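You operate a simulated robot arm through the tools that you are given. There is no shell and no other tool.

The job below is to be done with a simulated robot arm. You get a single attempt, and the scene is never put back.

Task
Put things in order on the top of the large grey steel plate. At the end: the dark block with the square opening stands on top of the steel plate with the yellow grip; one of the square collars from the top of the large grey steel plate is on the small pale grey plate; the black resin tin stands where the dark block with the square opening stood; the short hinge pin with the cream cap stands on top of the steel block with the purple end; whatever was shut is shut again. Leave all else as you found it, and nothing knocked over.

The check looks at the end state, three seconds after you hand in, the way a careful person would. Anything else that was tipped, shoved, dropped, spilled or broken makes it a failure. A push-on lid holds only when it is set on centred and level and pressed home; a screw cap is set on level and turned clockwise until tight.

Robot
A 6-joint arm with a two-finger gripper, fixed in place. Base frame: the origin is at the foot of the arm, x ahead of it, y to its left, z up; the work surface is at about z = 0. Lengths are in cm, angles in rad, forces in N, time in s.
With the tool pointing down near the work surface it reaches from about 24 to 62 cm from the base axis. Its first joint turns from -1.152 to 1.152 rad. Payload 1.37 kg.
Tool frame: the origin (TCP) lies between the finger pads and is the grasp point; the fingertips stand 2.2 cm ahead of it; z points along the fingers, y is the line along which they close. Largest opening 9.2 cm; the body of the gripper starts 6.5 cm behind the TCP.
Orientation is that of the tool frame in the base frame, as [roll, pitch, yaw] about the fixed x, y, z axes, in that order (R = Rz(yaw) Ry(pitch) Rx(roll)). With the fingers straight down and closing along the base's y, the tool's x points along the base's -x, its y along +y and its z along -z.

Tools
- The arm moves only by the tool arm_command. Its argument "rows" is a list of rows, each a list of 6 numbers: the shift along the tool's x, y, z in units of 30 mm (1.0 is 30 mm), then the turn, a rotation vector about the tool's x, y, z in units of 4 degrees (1.0 is 4 degrees). In form: [[dx, dy, dz, rx, ry, rz], ...]. A call has 1 to 20 rows; each row shifts and turns the commanded pose from where the row before left it, along the tool's axes as they then stand. "fingers" is the finger opening in cm, from 0 to 9.2, set as the call begins (left out, the last holds). A call with a number of a shift or a turn outside -1 to 1 is refused whole. Each row takes 0.2 s and may step no farther than 5 cm and 0.15 rad from the row before; otherwise, or with a gripper value out of range, the whole call is refused. A pose out of reach is approached as far as the arm can. The call stops where the force on the tool passes 40 N (or 10 N more than at its start, if that is more) or the arm is blocked; 0.2 s more then pass. Each finger halts on what it meets, pressing with about 26 N; the grip force reading is that of the motor and also rises with nothing between the fingers. The clock runs only during rows and for 0.2 s after the last one: add rows that do not move to give the fingers time. The reply holds the time, the measured pose of the TCP, the force on the tool along the base axes, the opening and the grip force, in the units named above and with some noise, with the torque about the TCP (base axes, N m) and any sound that the robot's microphone picked up.
- Cameras (640 x 400 px; columns grow to the right, rows downward): "scene" is fixed at [4.19, -43.51, 58.95]; the picture's right is [0.74, -0.68, 0.00], its down [-0.35, -0.38, -0.86] and it looks along [0.58, 0.63, -0.52] (base axes); focal length 328 px, centre (320, 200). "wrist" rides on the gripper at [7.1, 1.9, -10.2] in the tool frame; the picture's right is [-0.26, 0.96, 0.00], its down [-0.75, -0.20, -0.63] and it looks along [-0.60, -0.16, 0.78] (tool axes); focal length 280 px, centre (320, 200).
- grab_frame(camera): a new picture of that camera. No time passes.
- probe_pixels(camera, pixels): for up to 12 pixels [column, row] of the newest picture of that camera ("zoom" is the newest enlarged one), the place [x, y, z] in the base frame of the surface seen there, good to about 0.3 cm. No time passes.
- close_up(camera, box): a new picture of the part [left, top, right, bottom] of that camera's present view, enlarged. No time passes.
- job_done(): hands the job in; it is judged then, once.

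Leave the gripper open and the arm clear of the work at the hand-in unless told otherwise.

The tools are called after "Request:" as a command line: name --pt "numbers of a row" for each row, then --argument value for the rest, lists and objects as JSON in quotes. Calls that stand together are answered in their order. arm_command: Moves the arm, as the interface text tells. Its arguments: {"type":"object","properties":{"rows":{"type":"array","items":{"type":"array","items":{"type":"number"}}},"fingers":{"type":"number"}},"required":["rows"]} The other tools are called the same way: grab_frame (camera) takes a picture; probe_pixels (camera, pixels) gives the place of the surface under pixels of a picture; close_up (camera, box) takes an enlarged picture of a part of a camera's view; job_done () hands the job in.

At the start:

```text
time_s: 0.0
ee_pos: [29.98, 16.38, 34.37]
tcp_rot: [3.141, 0.0, 3.141]
wrist_force: [0.3, -0.9, 1.4]
torque: [0.02, -0.01, -0.02]
finger_gap: 9.2
gripper_force: 0.0
```

scene: 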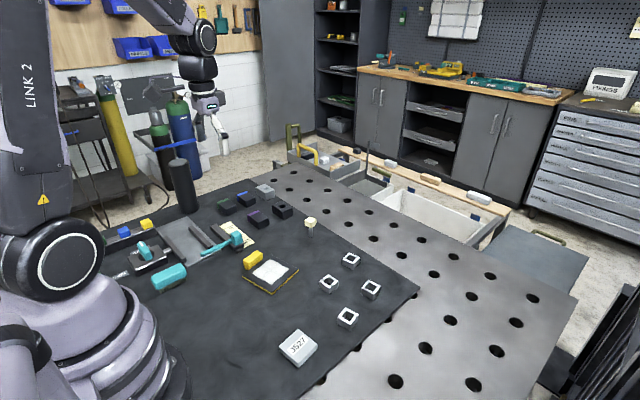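
wrist: 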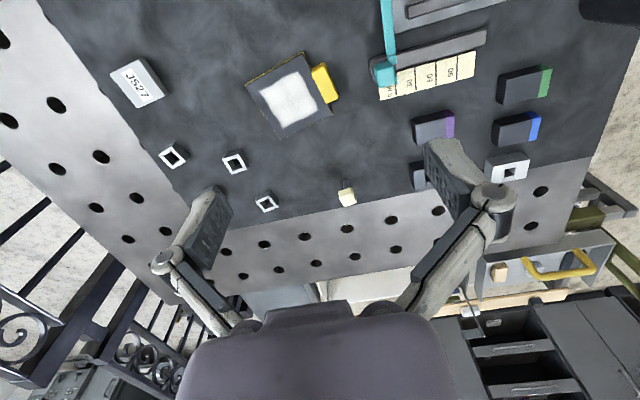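

I'll start by looking closer at the scene: the table with blocks, collars, plates, and tins.

Request:
close_up --camera "scene" --box '[200, 170, 360, 270]'

Request:
close_up --camera "scene" --box '[90, 180, 250, 300]'

Request:
close_up --camera "scene" --box '[230, 230, 420, 380]'

Request:
close_up --camera "scene" --box '[270, 110, 520, 270]'

Request:
close_up --camera "wrist" --box '[360, 40, 580, 220]'

```text
4.00 times, centred on (280, 220) of scene
```

zoom: 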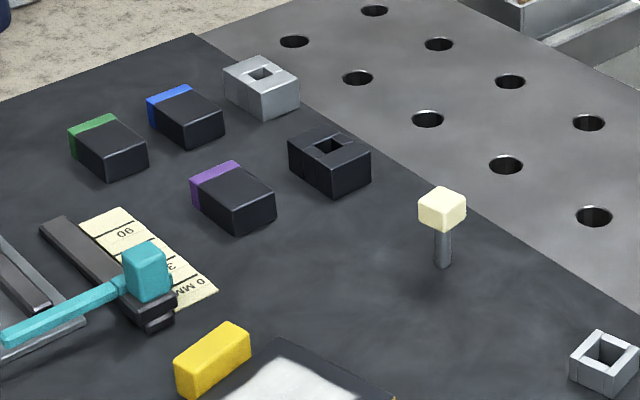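

```text
3.33 times, centred on (170, 240) of scene
```

zoom: 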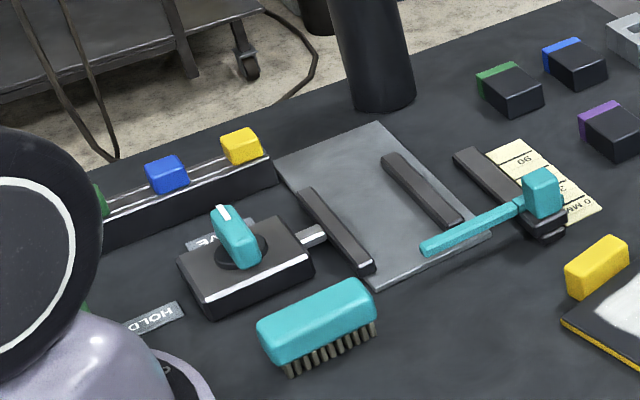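

```text
2.67 times, centred on (325, 305) of scene
```

zoom: 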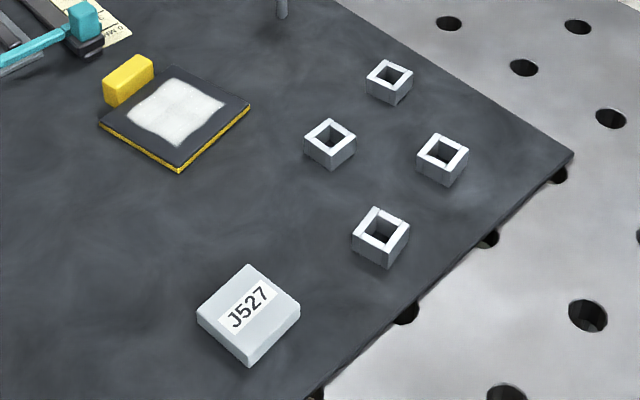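

```text
2.50 times, centred on (395, 190) of scene
```

zoom: 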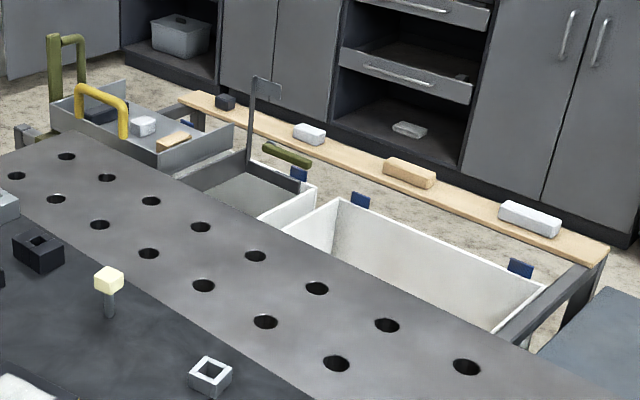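

```text
2.22 times, centred on (470, 130) of wrist
```

zoom: 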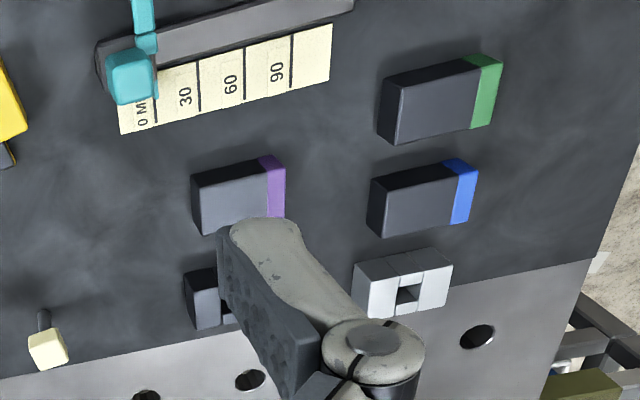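

The resin tin isn't obvious yet. I'll measure the places of the main things I see in the scene picture.

Request:
grab_frame --camera "scene"

Request:
probe_pixels --camera "scene" --pixels '[[182, 165], [184, 205], [190, 240], [160, 275], [229, 242], [237, 236], [150, 247], [268, 272], [252, 258], [298, 345], [311, 221], [283, 207]]'

Request:
close_up --camera "scene" --box '[80, 130, 240, 250]'

Request:
close_up --camera "wrist" --box '[360, 0, 640, 120]'

```text
taken
```

scene: 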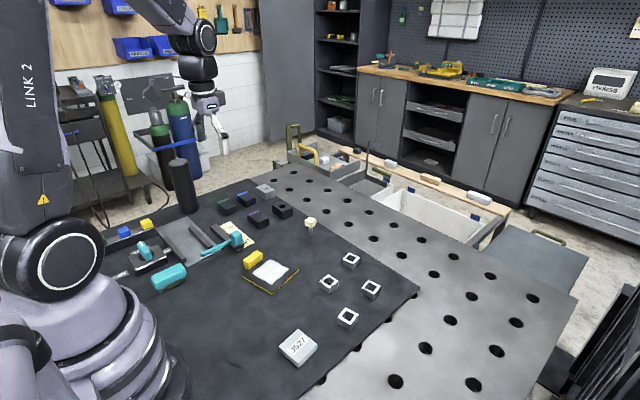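

```text
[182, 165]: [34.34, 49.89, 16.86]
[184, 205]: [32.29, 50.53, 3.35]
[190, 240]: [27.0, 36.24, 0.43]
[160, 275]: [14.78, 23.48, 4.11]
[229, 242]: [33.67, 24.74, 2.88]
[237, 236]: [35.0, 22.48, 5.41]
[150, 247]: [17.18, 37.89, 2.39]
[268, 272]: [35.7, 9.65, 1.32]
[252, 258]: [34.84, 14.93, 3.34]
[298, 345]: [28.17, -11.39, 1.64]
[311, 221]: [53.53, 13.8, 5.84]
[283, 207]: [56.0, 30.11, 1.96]
```

```text
3.33 times, centred on (160, 190) of scene
```

zoom: 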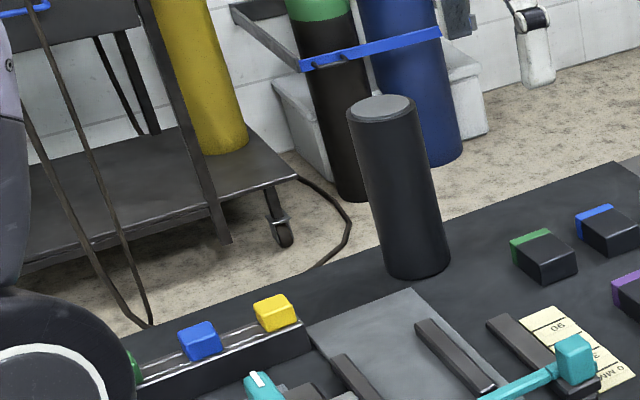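

```text
2.29 times, centred on (500, 60) of wrist
```

zoom: 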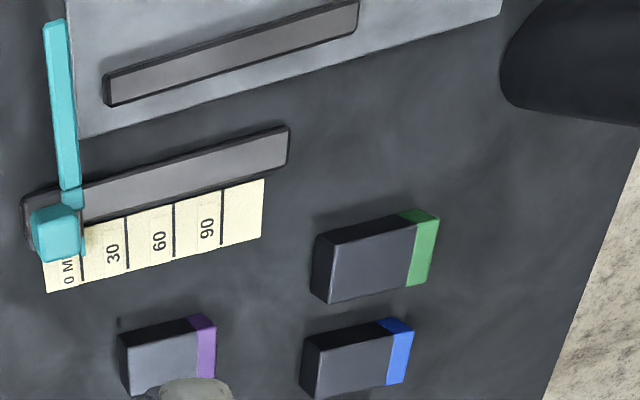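

The tall dark cylinder stands at about (33,51). I'll probe further places, including the containers past the table and the mechanism's parts.

Request:
probe_pixels --camera "scene" --pixels '[[180, 160], [310, 160], [320, 150], [360, 185], [420, 215], [350, 145], [395, 165], [430, 180], [340, 240], [430, 240], [250, 186], [300, 180]]'

Request:
probe_pixels --camera "scene" --pixels '[[143, 250], [165, 245], [182, 250], [200, 237], [190, 225], [215, 225], [222, 235], [147, 224], [125, 232], [119, 275], [150, 262], [205, 250]]'

Request:
close_up --camera "scene" --box '[280, 110, 400, 200]'

Request:
close_up --camera "scene" --box '[100, 210, 200, 290]'

```text
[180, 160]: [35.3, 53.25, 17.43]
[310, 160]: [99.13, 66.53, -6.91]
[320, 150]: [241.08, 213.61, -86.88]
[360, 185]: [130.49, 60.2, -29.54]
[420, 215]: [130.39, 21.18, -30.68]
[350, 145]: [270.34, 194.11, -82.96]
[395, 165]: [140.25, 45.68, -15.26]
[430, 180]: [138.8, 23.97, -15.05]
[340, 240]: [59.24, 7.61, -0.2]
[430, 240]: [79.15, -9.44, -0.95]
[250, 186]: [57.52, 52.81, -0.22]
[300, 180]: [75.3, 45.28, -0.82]
```

```text
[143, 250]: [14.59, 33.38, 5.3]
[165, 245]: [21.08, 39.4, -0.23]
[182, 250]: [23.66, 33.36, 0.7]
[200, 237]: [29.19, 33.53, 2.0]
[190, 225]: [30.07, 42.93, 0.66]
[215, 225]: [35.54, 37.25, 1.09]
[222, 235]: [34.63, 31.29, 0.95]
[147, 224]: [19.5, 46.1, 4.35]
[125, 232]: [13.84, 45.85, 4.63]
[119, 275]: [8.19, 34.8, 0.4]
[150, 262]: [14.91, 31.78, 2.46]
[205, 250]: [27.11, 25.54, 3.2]
```

```text
4.44 times, centred on (340, 155) of scene
```

zoom: 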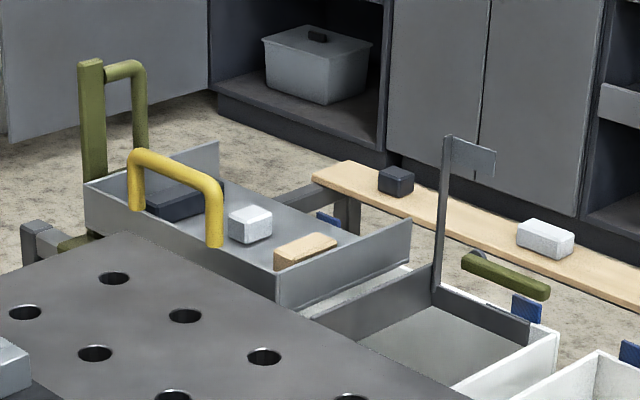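

```text
5.00 times, centred on (150, 250) of scene
```

zoom: 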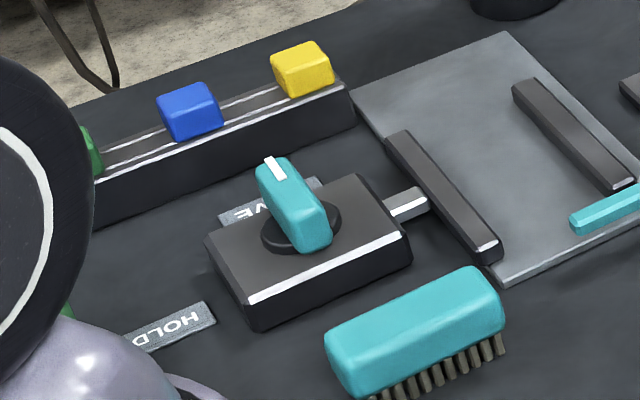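

No tin in plain sight except possibly that tall dark cylinder. Next, move the arm at safe height toward the left and turn the wrist camera toward +y to see the mechanism and what's behind the cylinder.

Request:
arm_command --pt "0.67 0.84 0 0 0 0" --pt "0.67 0.84 0 0 0 0" --pt "0.67 0.84 0 0 0 0" --pt "0 0 0 0 0 -1" --pt "0 0 0 0 0 -1" --pt "0 0 0 0 0 -1" --pt "0 0 0 0 0 -1" --pt "0 0 0 0 0 -1" --pt "0 0 0 0 0 -1" --pt "0 0 0 0 0 -1" --pt "0 0 0 0 0 -1" --pt "0 0 0 0 0 -1" --pt "0 0 0 0 0 -1" --pt "0 0 0 0 0 -1" --pt "0 0 0 0 0 -1" --pt "0 0 0 0 0 -1" --pt "0 0 0 0 0 -1" --pt "0 0 0 0 0 -1" --fingers 9.2

Request:
grab_frame --camera "wrist"

Request:
grab_frame --camera "scene"

```text
time_s: 3.8
ee_pos: [23.82, 24.07, 34.36]
tcp_rot: [3.141, 0.001, -2.095]
wrist_force: [-0.2, -0.4, 0.5]
torque: [0.01, 0.01, 0.0]
finger_gap: 9.18
gripper_force: 0.2
```

```text
taken
```

wrist: 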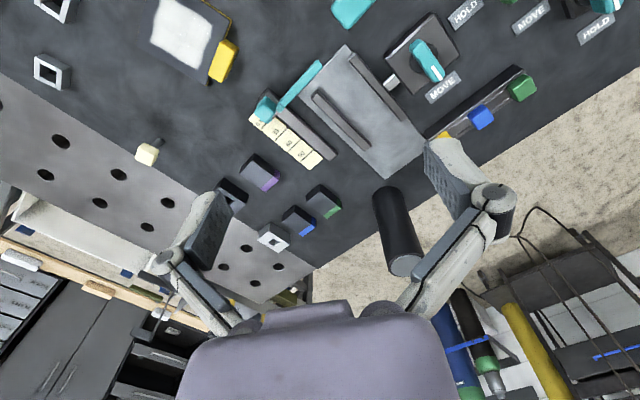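

```text
taken
```

scene: 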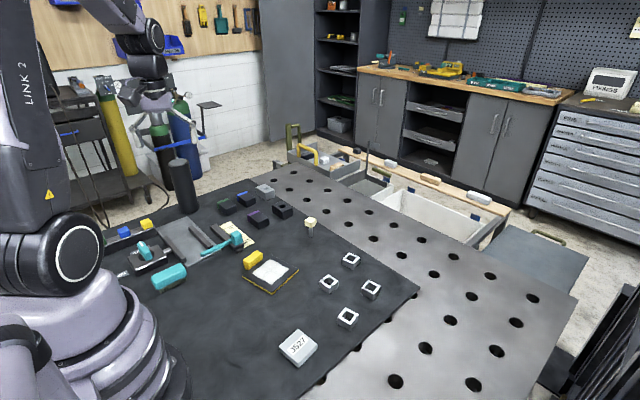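

Now the wrist view shows a second selector at the top right with HOLD/MOVE labels. I'll zoom there.

Request:
close_up --camera "wrist" --box '[380, 0, 640, 130]'

Request:
close_up --camera "wrist" --box '[240, 30, 440, 190]'

Request:
probe_pixels --camera "wrist" --pixels '[[400, 265], [392, 192], [350, 60], [375, 100], [400, 150], [300, 85], [265, 108], [310, 60], [340, 120], [460, 15], [530, 18], [595, 30]]'

Request:
probe_pixels --camera "wrist" --pixels '[[600, 5], [425, 60], [442, 87], [392, 80], [410, 72], [525, 88], [480, 117], [448, 135], [355, 12], [630, 25], [380, 175], [330, 50]]'

```text
2.46 times, centred on (510, 65) of wrist
```

zoom: 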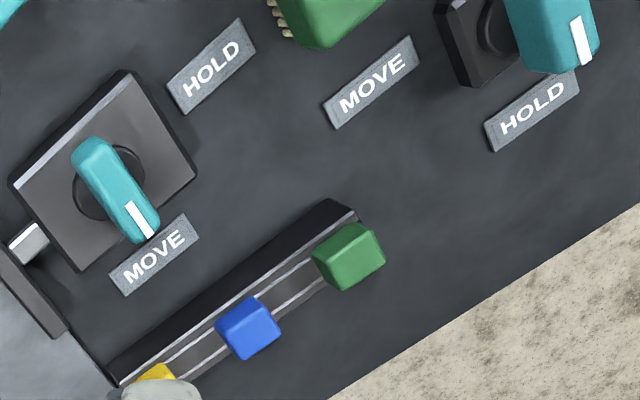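

```text
2.50 times, centred on (340, 110) of wrist
```

zoom: 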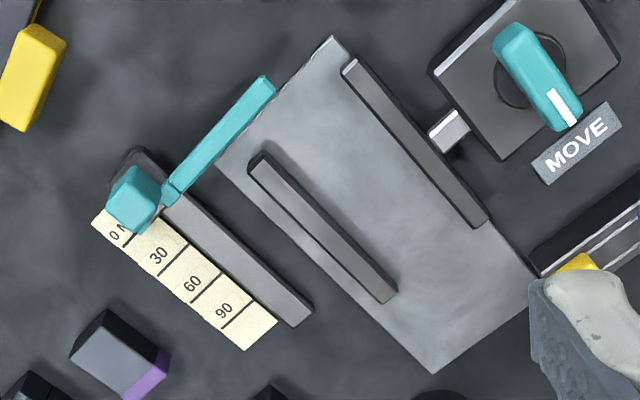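

```text
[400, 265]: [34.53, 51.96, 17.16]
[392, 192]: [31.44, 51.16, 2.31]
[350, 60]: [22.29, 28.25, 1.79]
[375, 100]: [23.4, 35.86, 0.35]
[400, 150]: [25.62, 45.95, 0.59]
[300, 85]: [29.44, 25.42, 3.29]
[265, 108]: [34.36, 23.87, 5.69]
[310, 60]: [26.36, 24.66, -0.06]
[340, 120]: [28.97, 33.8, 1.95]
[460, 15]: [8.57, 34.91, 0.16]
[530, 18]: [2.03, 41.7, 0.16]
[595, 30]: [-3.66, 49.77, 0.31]
```

```text
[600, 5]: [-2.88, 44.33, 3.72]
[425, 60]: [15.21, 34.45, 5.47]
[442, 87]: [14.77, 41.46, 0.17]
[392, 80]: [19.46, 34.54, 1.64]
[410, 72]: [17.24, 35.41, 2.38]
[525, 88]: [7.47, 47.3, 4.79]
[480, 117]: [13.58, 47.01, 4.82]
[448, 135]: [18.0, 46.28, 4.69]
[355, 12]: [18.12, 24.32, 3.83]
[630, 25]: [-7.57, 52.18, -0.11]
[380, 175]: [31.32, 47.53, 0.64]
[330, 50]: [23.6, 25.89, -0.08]
```

I'll turn the camera further to see the area left of the arm's foot (second selector, green brush).

Request:
arm_command --pt "0 0 0 0 0 -1" --pt "0 0 0 0 0 -1" --pt "0 0 0 0 0 -1" --pt "0 0 0 0 0 -1" --pt "0 0 0 0 0 -1" --pt "0 0 0 0 0 -1" --pt "0 0 0 0 0 -1" --pt "0 0 0 0 0 -1" --pt "0 0 0 0 0 -1" --pt "0 0 0 0 0 -1" --pt "0 0 0 0 0 -1" --pt "0 0 0 0 0 -1" --pt "0 0 0 0 0 -1" --pt "0 0 0 0 0 -1" --pt "0 0 0 0 0 -1" --pt "0 0 0 0 0 -1"

Request:
grab_frame --camera "wrist"

```text
time_s: 7.2
ee_pos: [23.85, 24.06, 34.25]
tcp_rot: [-3.14, 0.0, -0.975]
wrist_force: [0.2, 0.3, 0.9]
torque: [-0.01, 0.0, 0.01]
finger_gap: 9.2
gripper_force: 0.1
```

```text
taken
```

wrist: 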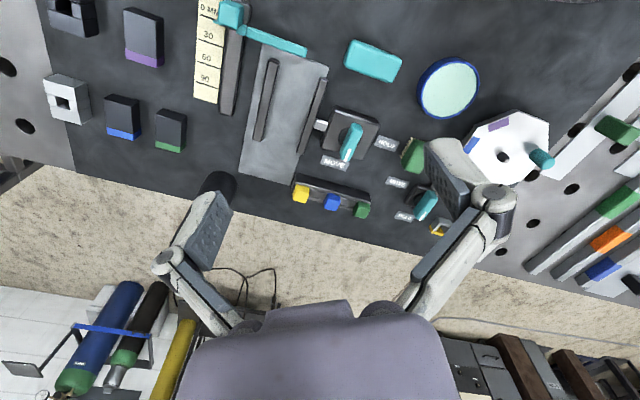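

More objects lie near the arm's foot: a round disc at (448,88), an octagonal plate. I'll zoom and probe them.

Request:
close_up --camera "wrist" --box '[340, 30, 640, 250]'

Request:
probe_pixels --camera "wrist" --pixels '[[448, 88], [420, 90], [480, 85], [510, 150], [540, 160], [415, 150], [425, 205], [440, 228], [560, 120], [610, 130], [375, 60], [220, 185]]'

Request:
close_up --camera "wrist" --box '[200, 0, 400, 200]'

```text
1.82 times, centred on (490, 140) of wrist
```

zoom: 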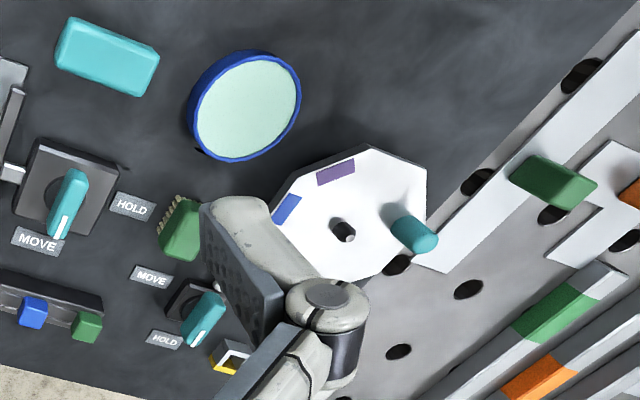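

```text
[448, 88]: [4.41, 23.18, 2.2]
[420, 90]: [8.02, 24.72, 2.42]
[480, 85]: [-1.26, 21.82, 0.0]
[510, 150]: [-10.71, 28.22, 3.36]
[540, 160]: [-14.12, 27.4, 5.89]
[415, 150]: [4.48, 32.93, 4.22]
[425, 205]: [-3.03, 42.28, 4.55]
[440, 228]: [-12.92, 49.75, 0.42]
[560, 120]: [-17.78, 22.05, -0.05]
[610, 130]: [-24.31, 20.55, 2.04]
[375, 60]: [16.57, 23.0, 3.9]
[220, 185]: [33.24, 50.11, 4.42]
```

```text
2.00 times, centred on (300, 100) of wrist
```

zoom: 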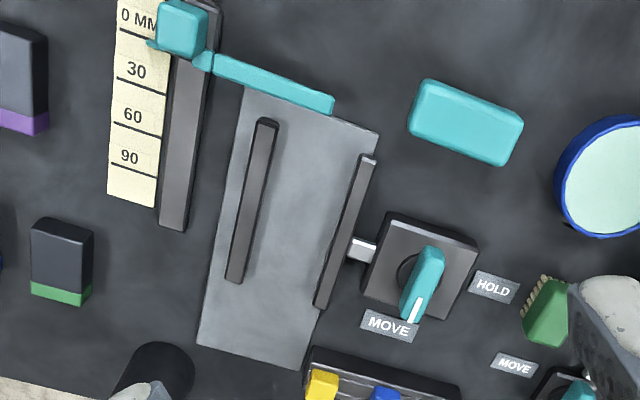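

Now look to the right side of the table (y negative), which the scene camera doesn't show. I'll turn back and traverse at height.

Request:
arm_command --pt "0 0 0 0 0 1" --pt "0 0 0 0 0 1" --pt "0 0 0 0 0 1" --pt "0 0 0 0 0 1" --pt "0 0 0 0 0 1" --pt "0 0 0 0 0 1" --pt "0 0 0 0 0 1" --pt "0 0 0 0 0 1" --pt "0 0 0 0 0 1" --pt "0 0 0 0 0 1" --pt "0 0 0 0 0 1" --pt "0 0 0 0 0 1" --pt "0 0 0 0 0 1" --pt "0 0 0 0 0 1" --pt "0 0 0 0 0 1" --pt "0 0 0 0 0 1"

Request:
arm_command --pt "0 0 0 0 0 1" --pt "0 0 0 0 0 1" --pt "0 0 0 0 0 1" --pt "0 0 0 0 0 1" --pt "0 0 0 0 0 1" --pt "0 0 0 0 0 1" --pt "0 0 0 0 0 1" --pt "0 0 0 0 0 1" --pt "0 0 0 0 0 1" --pt "0 0 0 0 0 1" --pt "0 0 0 0 0 1" --pt "0 0 0 0 0 1" --pt "0 0 0 0 0 1" --pt "0 0 0 0 0 1" --pt "0 0 0 0 0 1"

Request:
arm_command --pt "-0.3 -1 0 0 0 0" --pt "-0.3 -1 0 0 0 0" --pt "-0.3 -1 0 0 0 0" --pt "0 -1 0 0 0 0" --pt "0 -1 0 0 0 0" --pt "0 -1 0 0 0 0" --pt "0 -1 0 0 0 0" --pt "0 -1 0 0 0 0" --pt "0 -1 0 0 0 0" --pt "0 -1 0 0 0 0" --pt "0 -1 0 0 0 0" --pt "0 -1 0 0 0 0" --pt "0 -1 0 0 0 0" --pt "0 -1 0 0 0 0"

Request:
grab_frame --camera "wrist"

Request:
grab_frame --camera "scene"

```text
time_s: 10.6
ee_pos: [23.97, 23.97, 34.26]
tcp_rot: [-3.141, 0.0, -2.096]
wrist_force: [0.3, 0.4, 0.3]
torque: [0.01, -0.01, 0.02]
finger_gap: 9.21
gripper_force: 0.1
```

```text
time_s: 13.8
ee_pos: [23.9, 23.95, 34.26]
tcp_rot: [-3.142, 0.001, 3.139]
wrist_force: [-1.0, -0.3, -0.2]
torque: [-0.02, 0.03, 0.04]
finger_gap: 9.18
gripper_force: 0.0
```

```text
time_s: 16.8
ee_pos: [26.39, -18.13, 34.52]
tcp_rot: [3.141, -0.002, -3.14]
wrist_force: [0.3, 0.8, -1.4]
torque: [0.0, -0.02, 0.01]
finger_gap: 9.2
gripper_force: 0.0
```

```text
taken
```

wrist: 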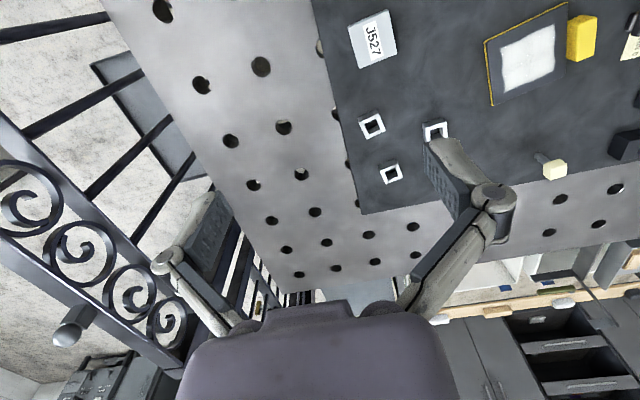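

```text
taken
```

scene: 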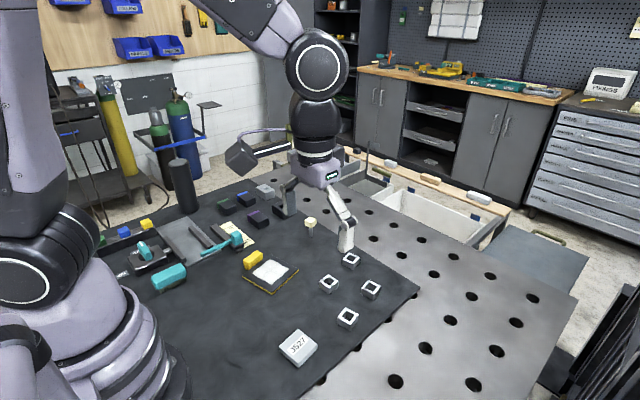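

The right side holds nothing else. The only black tin-like thing is the tall dark cylinder; I'll bring the camera near it for a good look.

Request:
arm_command --pt "0 1 0 0 0 0" --pt "0 1 0 0 0 0" --pt "0 1 0 0 0 0" --pt "0 1 0 0 0 0" --pt "0 1 0 0 0 0" --pt "0 1 0 0 0 0" --pt "0 1 0 0 0 0" --pt "0 1 0 0 0 0" --pt "0 1 0 0 0 0" --pt "0 1 0 0 0 0" --pt "0 1 0 0 0 0" --pt "0 1 0 0 0 0" --pt "0 1 0 0 0 0" --pt "0 1 0 0 0 0" --pt "0 1 0.5 0 0 0" --pt "0 1 0.5 0 0 0" --pt "0 1 0.5 0 0 0" --pt "0 1 0.5 0 0 0" --pt "0 1 0.5 0 0 0"

Request:
arm_command --pt "0 0 0 0 0 -1" --pt "0 0 0 0 0 -1" --pt "0 0 0 0 0 -1" --pt "0 0 0 0 0 -1" --pt "0 0 0 0 0 -1" --pt "0 0 0 0 0 -1" --pt "0 0 0 0 0 -1" --pt "0 0 0 0 0 -1" --pt "0 0 0 0 0 -1" --pt "0 0 0 0 0 -1" --pt "0 0 0 0 0 -1" --pt "0 0 0 0 0 -1" --pt "0 0 0 0 0 -1" --pt "0 0 0 0 0 -1" --pt "0 0 0 0 0 -1" --pt "0 0 0 0 0 -1" --pt "0 0 0 0 0 -1" --pt "0 0 0 0 0 -1" --pt "0 0 0 0 0 -1"

Request:
grab_frame --camera "wrist"

```text
time_s: 20.8
ee_pos: [26.76, 39.16, 26.79]
tcp_rot: [-3.141, 0.0, 3.139]
wrist_force: [-0.1, -1.1, -0.2]
torque: [0.01, 0.01, -0.02]
finger_gap: 9.21
gripper_force: 0.0
```

```text
time_s: 24.8
ee_pos: [26.51, 38.91, 26.97]
tcp_rot: [-3.141, 0.0, -1.814]
wrist_force: [1.0, -0.1, 0.3]
torque: [0.01, 0.0, 0.02]
finger_gap: 9.18
gripper_force: 0.1
```

```text
taken
```

wrist: 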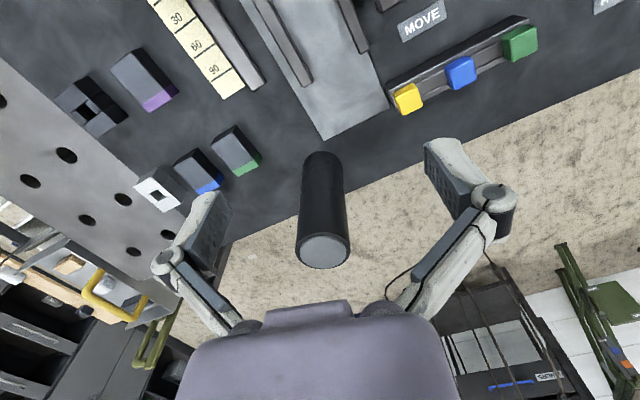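

Request:
close_up --camera "wrist" --box '[270, 130, 380, 290]'

Request:
probe_pixels --camera "wrist" --pixels '[[324, 250], [324, 266], [302, 250], [347, 250], [324, 236], [320, 200], [322, 160], [304, 180], [343, 180], [350, 230], [300, 160], [322, 140]]'

Request:
close_up --camera "wrist" --box '[40, 0, 280, 220]'

```text
2.50 times, centred on (325, 210) of wrist
```

zoom: 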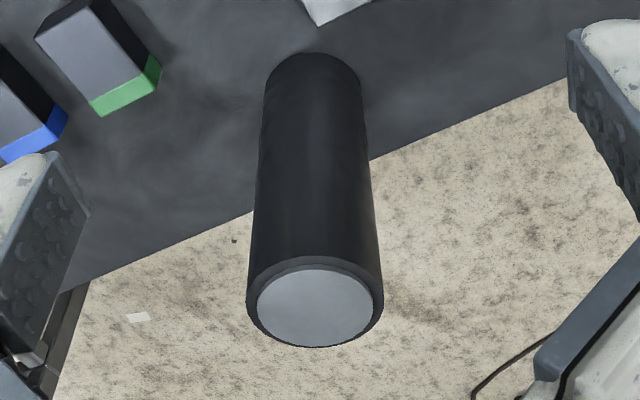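

```text
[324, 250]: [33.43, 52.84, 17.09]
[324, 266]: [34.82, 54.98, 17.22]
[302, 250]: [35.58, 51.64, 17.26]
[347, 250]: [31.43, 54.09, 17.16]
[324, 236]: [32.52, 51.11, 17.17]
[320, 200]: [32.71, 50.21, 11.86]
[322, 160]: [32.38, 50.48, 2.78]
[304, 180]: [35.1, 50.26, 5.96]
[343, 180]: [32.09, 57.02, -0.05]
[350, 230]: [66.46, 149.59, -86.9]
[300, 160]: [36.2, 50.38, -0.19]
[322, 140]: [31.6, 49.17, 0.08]
```

```text
1.82 times, centred on (160, 110) of wrist
```

zoom: 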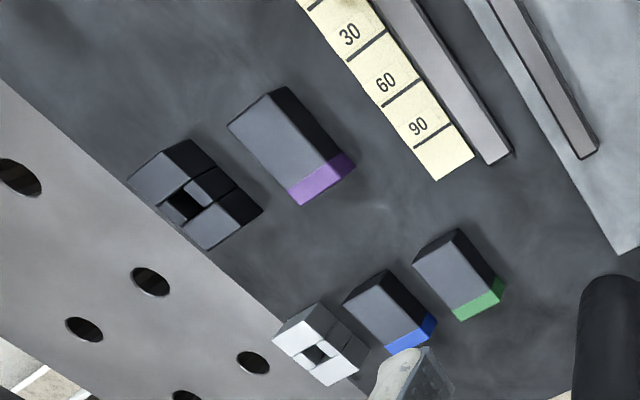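

The cylinder is about 5.3 cm wide, 17 cm tall, at (33.5, 52.8) — plain, with a grey top. Before deciding, I'll inspect the yellow-grip plate and the J527 plate up close, as something might be shut beneath or inside them.

Request:
arm_command --pt "0 0 0 0 0 1" --pt "0 0 0 0 0 1" --pt "0 0 0 0 0 1" --pt "0 0 0 0 0 1" --pt "0 0 0 0 0 1" --pt "0 0 0 0 0 1" --pt "0 0 0 0 0 1" --pt "0 0 0 0 0 1" --pt "0 0 0 0 0 1" --pt "0 0 0 0 0 1" --pt "0 0 0 0 0 1" --pt "0 0 0 0 0 1" --pt "0 0 0 0 0 1" --pt "0 0 0 0 0 1" --pt "0 0 0 0 0 1" --pt "0 0 0 0 0 1" --pt "0 0 0 0 0 1" --pt "0 0 0 0 0 1" --pt "0 0 0 0 0 1"

Request:
arm_command --pt "0 -1 0 0 0 0" --pt "0 -1 0 0 0 0" --pt "0 -1 0 0 0 0" --pt "0 -1 0 0 0 0" --pt "0 -1 0 0 0 0" --pt "0 -1 0 0 0 0" --pt "0 -1 0 0 0 0" --pt "0 -1 0 0 0 0" --pt "0 -1 0 0 0 0" --pt "0 -1 0 0 0 0" --pt "0 -0.5 0 0 0 0"

Request:
grab_frame --camera "wrist"

```text
time_s: 28.8
ee_pos: [26.56, 39.09, 26.91]
tcp_rot: [-3.142, -0.001, 3.139]
wrist_force: [0.1, 0.0, 0.4]
torque: [0.02, -0.01, 0.0]
finger_gap: 9.17
gripper_force: 0.1
```

```text
time_s: 31.2
ee_pos: [26.69, 7.51, 26.87]
tcp_rot: [3.141, 0.001, 3.14]
wrist_force: [-0.6, 0.2, 0.2]
torque: [-0.01, 0.03, -0.01]
finger_gap: 9.2
gripper_force: 0.0
```

```text
taken
```

wrist: 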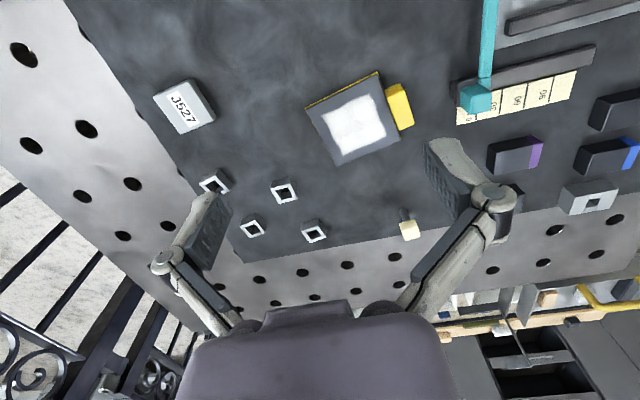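

Request:
close_up --camera "wrist" --box '[290, 60, 430, 180]'

Request:
close_up --camera "wrist" --box '[130, 60, 250, 160]'

Request:
close_up --camera "wrist" --box '[180, 160, 440, 260]'

Request:
probe_pixels --camera "wrist" --pixels '[[307, 108], [378, 74], [342, 164], [398, 137], [355, 128], [400, 105], [157, 95], [193, 80], [215, 118], [180, 132], [184, 106], [330, 140]]'

```text
3.33 times, centred on (360, 120) of wrist
```

zoom: 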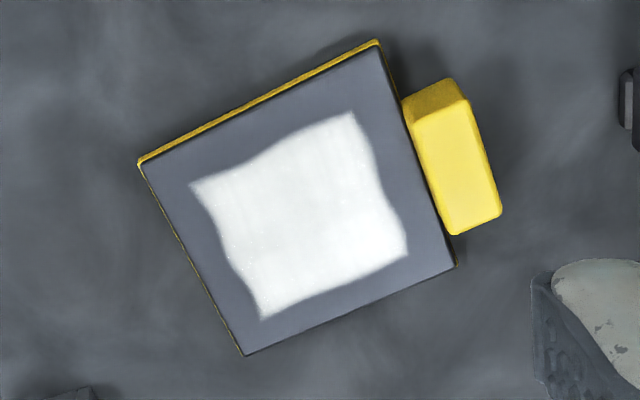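

```text
4.00 times, centred on (190, 110) of wrist
```

zoom: 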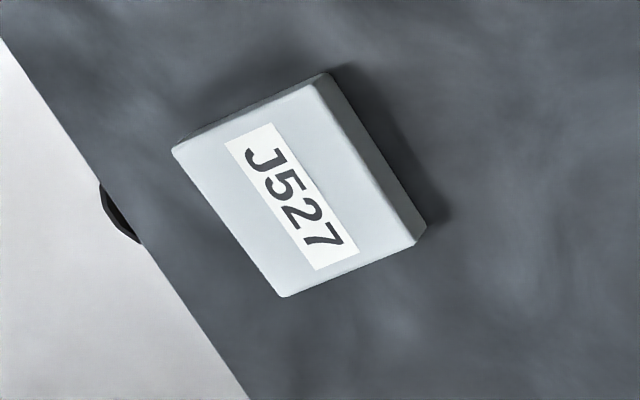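

```text
2.46 times, centred on (310, 210) of wrist
```

zoom: 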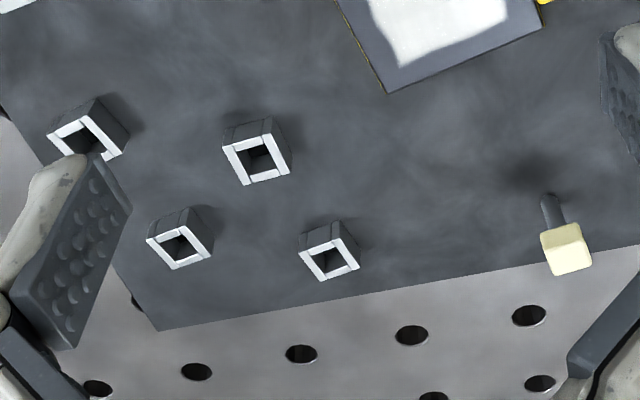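

```text
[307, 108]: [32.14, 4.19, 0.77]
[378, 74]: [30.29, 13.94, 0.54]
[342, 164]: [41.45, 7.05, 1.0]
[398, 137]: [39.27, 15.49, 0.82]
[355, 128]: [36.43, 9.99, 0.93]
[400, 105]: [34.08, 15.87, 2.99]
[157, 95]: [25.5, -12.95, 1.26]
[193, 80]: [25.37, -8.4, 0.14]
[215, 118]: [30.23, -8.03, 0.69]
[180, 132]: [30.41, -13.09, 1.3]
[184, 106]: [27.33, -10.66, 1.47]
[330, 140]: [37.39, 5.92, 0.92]
```

The yellow-grip plate is about 9.5 cm square and 0.9 cm thick with a white patch on it; J527 is a 5 cm plate about 1.4 cm thick. There's still one blind area: right of the arm's foot. I'll raise, shift and turn the camera to face −y.

Request:
arm_command --pt "0 -1 -0.6 0 0 0" --pt "0 -1 -0.6 0 0 0" --pt "0 -1 -0.6 0 0 0" --pt "0 -1 -0.6 0 0 0"

Request:
arm_command --pt "0 0 0 0 0 1" --pt "0 0 0 0 0 1" --pt "0 0 0 0 0 1" --pt "0 0 0 0 0 1" --pt "0 0 0 0 0 1" --pt "0 0 0 0 0 1" --pt "0 0 0 0 0 1" --pt "0 0 0 0 0 1" --pt "0 0 0 0 0 1" --pt "0 0 0 0 0 1" --pt "0 0 0 0 0 1" --pt "0 0 0 0 0 1" --pt "0 0 0 0 0 1" --pt "0 0 0 0 0 1" --pt "0 0 0 0 0 1" --pt "0 0 0 0 0 1" --pt "0 0 0 0 0 1" --pt "0 0 0 0 0 1" --pt "0 0 0 0 0 1" --pt "0 0 0 0 0 1"

Request:
grab_frame --camera "wrist"

```text
time_s: 32.2
ee_pos: [26.56, -4.51, 34.22]
tcp_rot: [3.141, -0.001, -3.141]
wrist_force: [-0.4, 1.1, -0.1]
torque: [-0.01, -0.02, -0.01]
finger_gap: 9.19
gripper_force: 0.1
```

```text
time_s: 36.4
ee_pos: [26.51, -4.53, 33.9]
tcp_rot: [-3.14, -0.002, 1.742]
wrist_force: [0.0, -0.1, 0.8]
torque: [0.02, 0.0, 0.01]
finger_gap: 9.18
gripper_force: 0.1
```

```text
taken
```

wrist: 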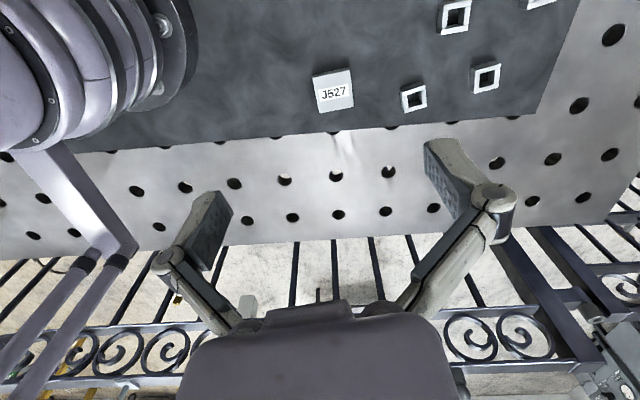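

Nothing there either. I'll zoom hard on the tall cylinder with the scene camera, looking for a lid seam, and on the plates for seams.

Request:
close_up --camera "scene" --box '[155, 150, 215, 220]'

Request:
close_up --camera "scene" --box '[235, 240, 305, 300]'

Request:
close_up --camera "scene" --box '[160, 205, 260, 275]'

Request:
close_up --camera "scene" --box '[270, 320, 330, 375]'

```text
5.71 times, centred on (185, 185) of scene
```

zoom: 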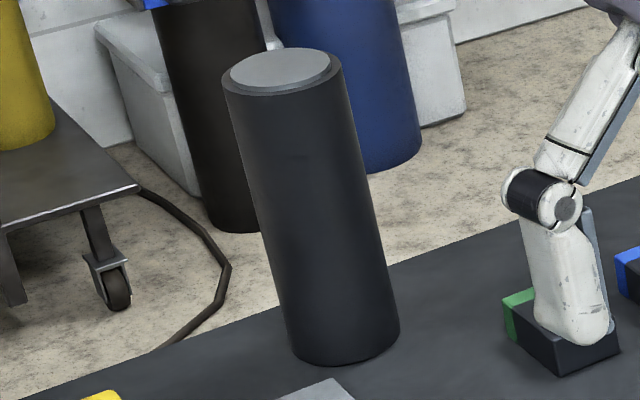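

```text
6.67 times, centred on (270, 270) of scene
```

zoom: 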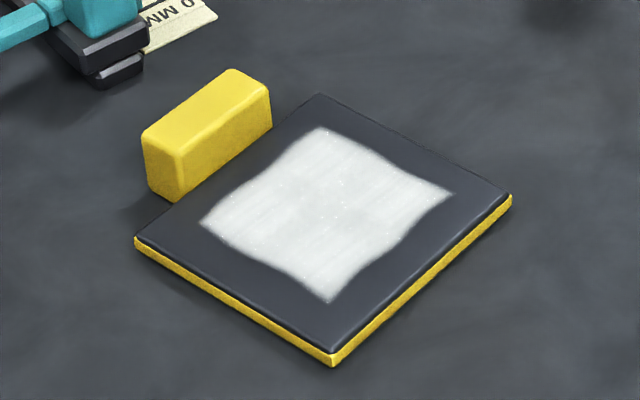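

```text
5.71 times, centred on (210, 240) of scene
```

zoom: 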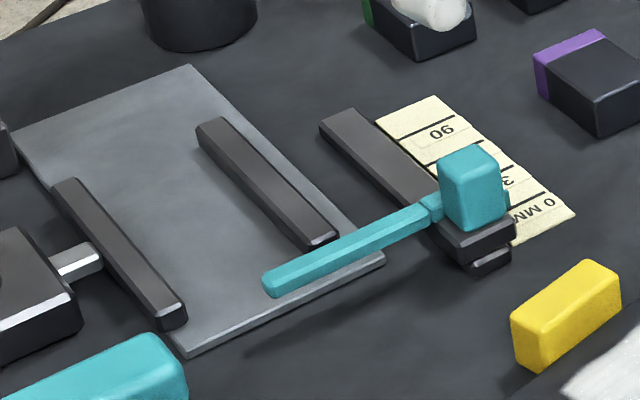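

```text
7.27 times, centred on (300, 348) of scene
```

zoom: 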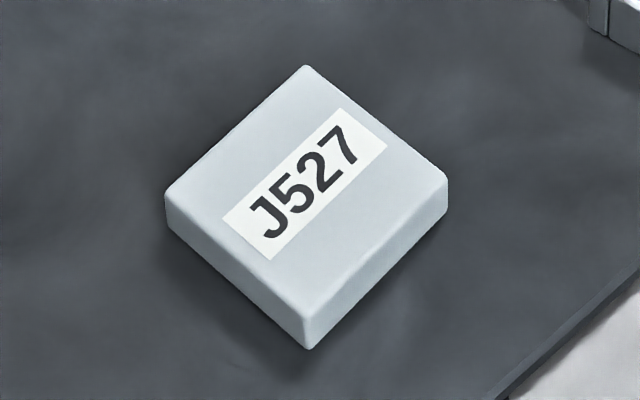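

I judge the tall black cylinder to be the resin tin (nothing else black and tin-like exists in reach); I'll confirm when handling it. Now I'll turn back and go look closely at the dark block, the purple-end block and the pin for exact positions.

Request:
arm_command --pt "0 0 0 0 0 -1" --pt "0 0 0 0 0 -1" --pt "0 0 0 0 0 -1" --pt "0 0 0 0 0 -1" --pt "0 0 0 0 0 -1" --pt "0 0 0 0 0 -1" --pt "0 0 0 0 0 -1" --pt "0 0 0 0 0 -1" --pt "0 0 0 0 0 -1" --pt "0 0 0 0 0 -1" --pt "0 0 0 0 0 -1" --pt "0 0 0 0 0 -1" --pt "0 0 0 0 0 -1" --pt "0 0 0 0 0 -1" --pt "0 0 0 0 0 -1" --pt "0 0 0 0 0 -1" --pt "0 0 0 0 0 -1" --pt "0 0 0 0 0 -1" --pt "0 0 0 0 0 -1" --pt "0 0 0 0 0 -1"

Request:
arm_command --pt "-0.4 1 0.2 0 0 0" --pt "-0.4 1 0.2 0 0 0" --pt "-0.4 1 0.2 0 0 0" --pt "-0.4 1 0.2 0 0 0" --pt "-0.4 1 0.2 0 0 0" --pt "-0.4 1 0.2 0 0 0" --pt "-0.4 1 0.2 0 0 0" --pt "-0.4 1 0.2 0 0 0" --pt "0 0.8 0.2 0 0 0" --pt "0 0 0.2 0 0 0"

Request:
grab_frame --camera "wrist"

```text
time_s: 40.6
ee_pos: [26.48, -4.54, 34.07]
tcp_rot: [-3.141, 0.0, -3.141]
wrist_force: [-0.1, 0.4, -1.1]
torque: [-0.03, 0.01, 0.02]
finger_gap: 9.2
gripper_force: 0.1
```

```text
time_s: 42.8
ee_pos: [36.02, 21.91, 28.09]
tcp_rot: [3.141, 0.001, 3.141]
wrist_force: [-0.3, 0.2, 0.3]
torque: [-0.01, 0.0, -0.01]
finger_gap: 9.2
gripper_force: 0.0
```

```text
taken
```

wrist: 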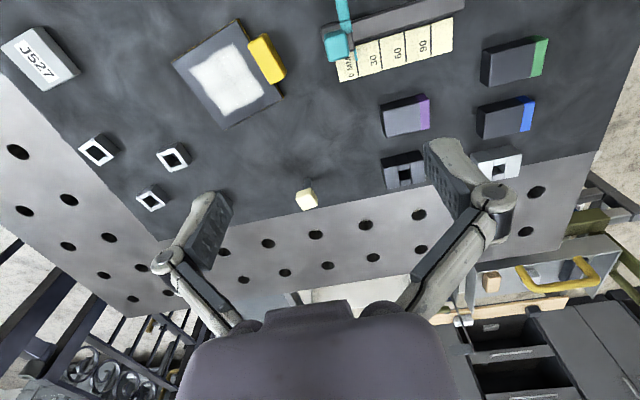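

The dark block is at (403,170), half hidden by the finger. I'll shift 8 cm left for a clear view.

Request:
arm_command --pt "-0.3 1 0 0 0 0" --pt "-0.3 1 0 0 0 0" --pt "-0.3 0.7 0 0 0 0"

Request:
grab_frame --camera "wrist"

Request:
close_up --camera "wrist" --box '[260, 80, 460, 210]'

```text
time_s: 43.6
ee_pos: [38.8, 29.99, 27.88]
tcp_rot: [-3.141, -0.001, 3.139]
wrist_force: [-0.8, 0.2, 0.6]
torque: [-0.01, 0.01, 0.0]
finger_gap: 9.21
gripper_force: 0.0
```

```text
taken
```

wrist: 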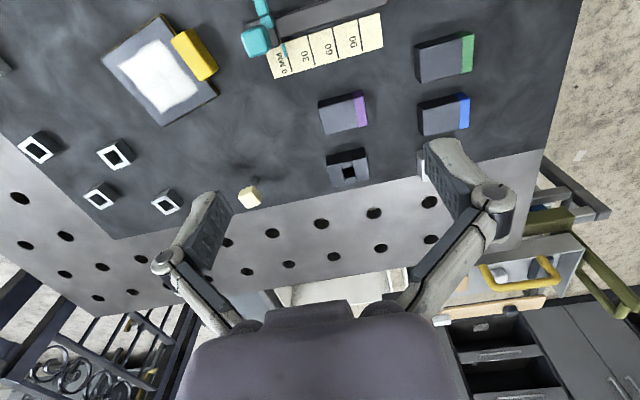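

```text
3.08 times, centred on (360, 145) of wrist
```

zoom: 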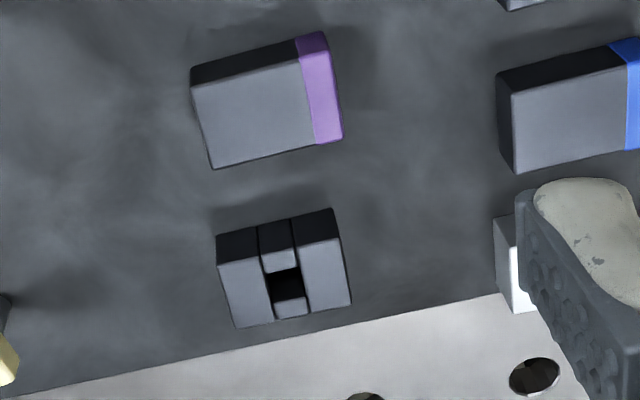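

Probe the corners of the dark block and the purple-end block in the zoomed picture.

Request:
probe_pixels --camera "zoom" --pixels '[[223, 267], [334, 244], [239, 321], [345, 299], [245, 295], [325, 270], [220, 238], [330, 213], [288, 285], [286, 262], [292, 305], [200, 205]]'

Request:
probe_pixels --camera "zoom" --pixels '[[200, 95], [302, 68], [217, 163], [312, 138], [332, 55], [338, 132], [260, 115], [325, 95], [200, 75], [290, 47], [240, 50], [320, 38]]'

Request:
probe_pixels --camera "wrist" --pixels '[[249, 197], [245, 188], [257, 193], [243, 200], [253, 206], [165, 202], [114, 155], [100, 196], [36, 148], [235, 240], [345, 190], [250, 210]]'

```text
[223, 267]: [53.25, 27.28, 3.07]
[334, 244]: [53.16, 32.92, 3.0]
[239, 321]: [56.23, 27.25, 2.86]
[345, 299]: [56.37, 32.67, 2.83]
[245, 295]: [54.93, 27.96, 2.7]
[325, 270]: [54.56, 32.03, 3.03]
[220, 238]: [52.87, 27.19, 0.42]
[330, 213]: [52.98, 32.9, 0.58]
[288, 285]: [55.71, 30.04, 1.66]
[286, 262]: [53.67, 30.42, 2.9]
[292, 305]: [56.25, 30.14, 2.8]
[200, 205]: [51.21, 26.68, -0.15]
```

```text
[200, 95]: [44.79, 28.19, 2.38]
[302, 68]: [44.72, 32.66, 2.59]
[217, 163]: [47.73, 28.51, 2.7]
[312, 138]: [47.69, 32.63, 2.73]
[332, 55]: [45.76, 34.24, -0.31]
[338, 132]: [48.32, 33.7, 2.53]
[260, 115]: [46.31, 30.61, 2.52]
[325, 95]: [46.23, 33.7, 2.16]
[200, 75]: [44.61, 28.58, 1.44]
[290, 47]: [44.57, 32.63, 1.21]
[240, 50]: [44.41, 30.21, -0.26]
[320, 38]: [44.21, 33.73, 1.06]
```

```text
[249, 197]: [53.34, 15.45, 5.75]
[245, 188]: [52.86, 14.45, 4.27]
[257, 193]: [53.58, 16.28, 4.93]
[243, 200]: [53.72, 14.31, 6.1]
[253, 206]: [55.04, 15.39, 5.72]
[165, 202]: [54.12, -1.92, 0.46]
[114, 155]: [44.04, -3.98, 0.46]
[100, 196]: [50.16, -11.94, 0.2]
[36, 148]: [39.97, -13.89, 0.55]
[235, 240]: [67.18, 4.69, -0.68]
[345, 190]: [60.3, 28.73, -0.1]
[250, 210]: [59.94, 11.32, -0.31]
```

The dark block is axis-aligned, centre about (54.75, 30.05), 3.6 × 6.1 × 3 cm; the purple-end block centre about (46.3, 31.1), top 2.6. Dark block is near the reach limit, so I'll first approach above it at z≈12 and see what pose is reached.

Request:
arm_command --pt "-0.887 0 0.883 0 0 0" --pt "-0.887 0 0.883 0 0 0" --pt "-0.887 0 0.883 0 0 0" --pt "-0.887 0 0.883 0 0 0" --pt "-0.887 0 0.883 0 0 0" --pt "-0.887 0 0.883 0 0 0" --pt "0 0 0 0 0 0" --fingers 9.2

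Request:
grab_frame --camera "wrist"

Request:
grab_frame --camera "scene"

```text
time_s: 45.2
ee_pos: [54.64, 30.16, 12.06]
tcp_rot: [3.141, 0.0, -3.141]
wrist_force: [-1.1, 0.0, -0.1]
torque: [0.01, -0.02, 0.02]
finger_gap: 9.19
gripper_force: 0.1
```

```text
taken
```

wrist: 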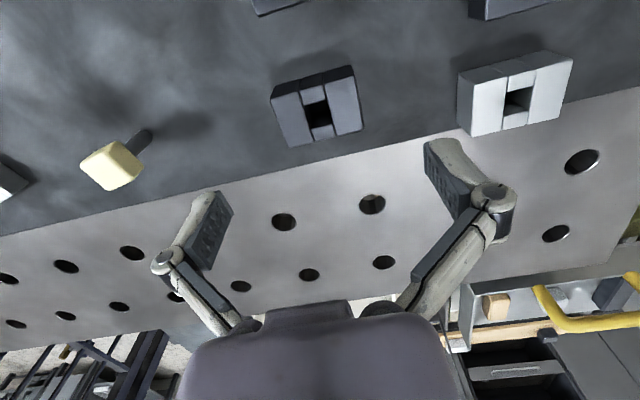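

```text
taken
```

scene: 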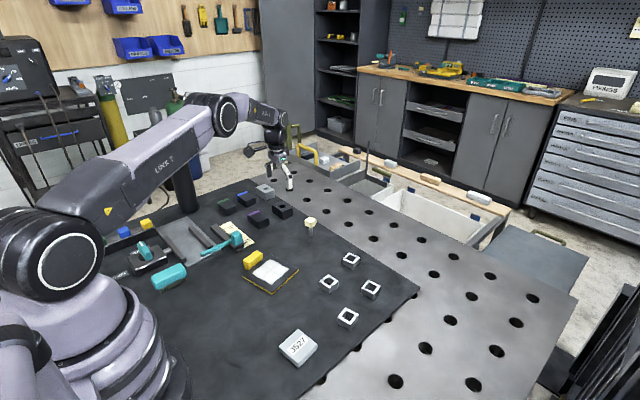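

Reached fine at 12 cm height. Refine positions of the dark block (around (318,105)), the pin (112,165) from this closer view.

Request:
probe_pixels --camera "wrist" --pixels '[[275, 98], [352, 80], [291, 142], [359, 126], [285, 110], [350, 100], [274, 88], [350, 68], [318, 85], [318, 115], [321, 130], [320, 105]]'

Request:
close_up --camera "wrist" --box '[60, 110, 200, 210]'

Request:
close_up --camera "wrist" --box '[250, 50, 390, 160]'

```text
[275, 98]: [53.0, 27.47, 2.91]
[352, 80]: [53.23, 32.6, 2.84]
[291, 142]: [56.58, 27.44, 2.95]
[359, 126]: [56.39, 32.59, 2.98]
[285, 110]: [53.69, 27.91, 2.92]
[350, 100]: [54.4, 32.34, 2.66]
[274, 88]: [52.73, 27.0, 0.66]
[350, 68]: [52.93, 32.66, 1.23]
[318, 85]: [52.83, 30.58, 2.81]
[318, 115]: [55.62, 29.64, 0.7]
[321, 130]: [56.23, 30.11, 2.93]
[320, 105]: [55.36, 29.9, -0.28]
```

```text
4.00 times, centred on (130, 160) of wrist
```

zoom: 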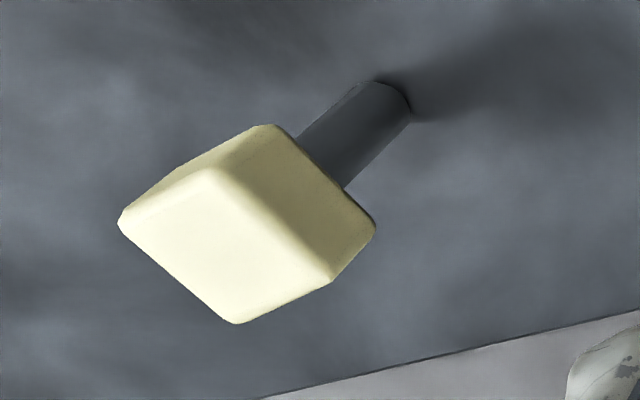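

```text
3.64 times, centred on (320, 105) of wrist
```

zoom: 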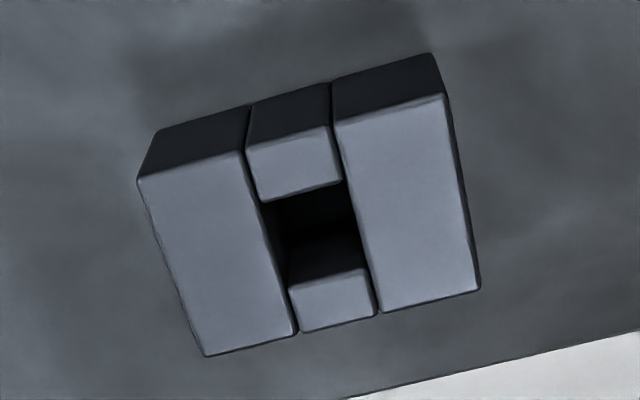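

Pose is right over the block. Descend straight to TCP z≈2.6 with fingers fully open.

Request:
arm_command --pt "0 0 0.8 0 0 0" --pt "0 0 0.8 0 0 0" --pt "0 0 0.8 0 0 0" --pt "0 0 0.72 0 0 0" --pt "0 0 0 0 0 0"

Request:
grab_frame --camera "wrist"

Request:
close_up --camera "scene" --box '[220, 140, 340, 230]'

```text
time_s: 46.4
ee_pos: [54.76, 30.08, 2.75]
tcp_rot: [3.141, 0.001, 3.142]
wrist_force: [0.6, 0.2, 0.4]
torque: [0.0, 0.03, -0.01]
finger_gap: 9.2
gripper_force: 0.1
```

```text
taken
```

wrist: 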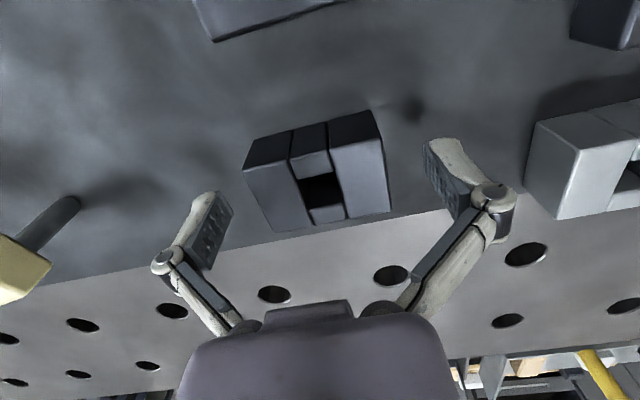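

```text
4.44 times, centred on (280, 185) of scene
```

zoom: 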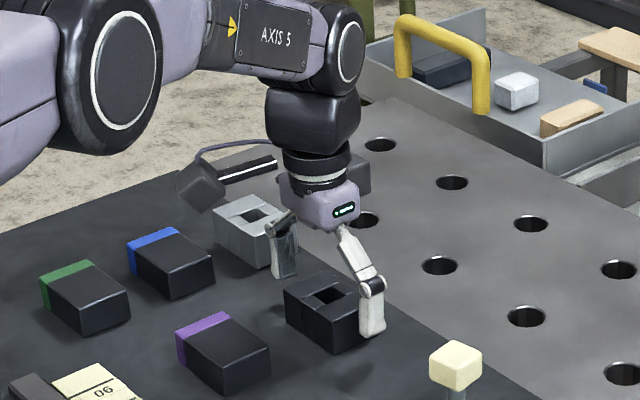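

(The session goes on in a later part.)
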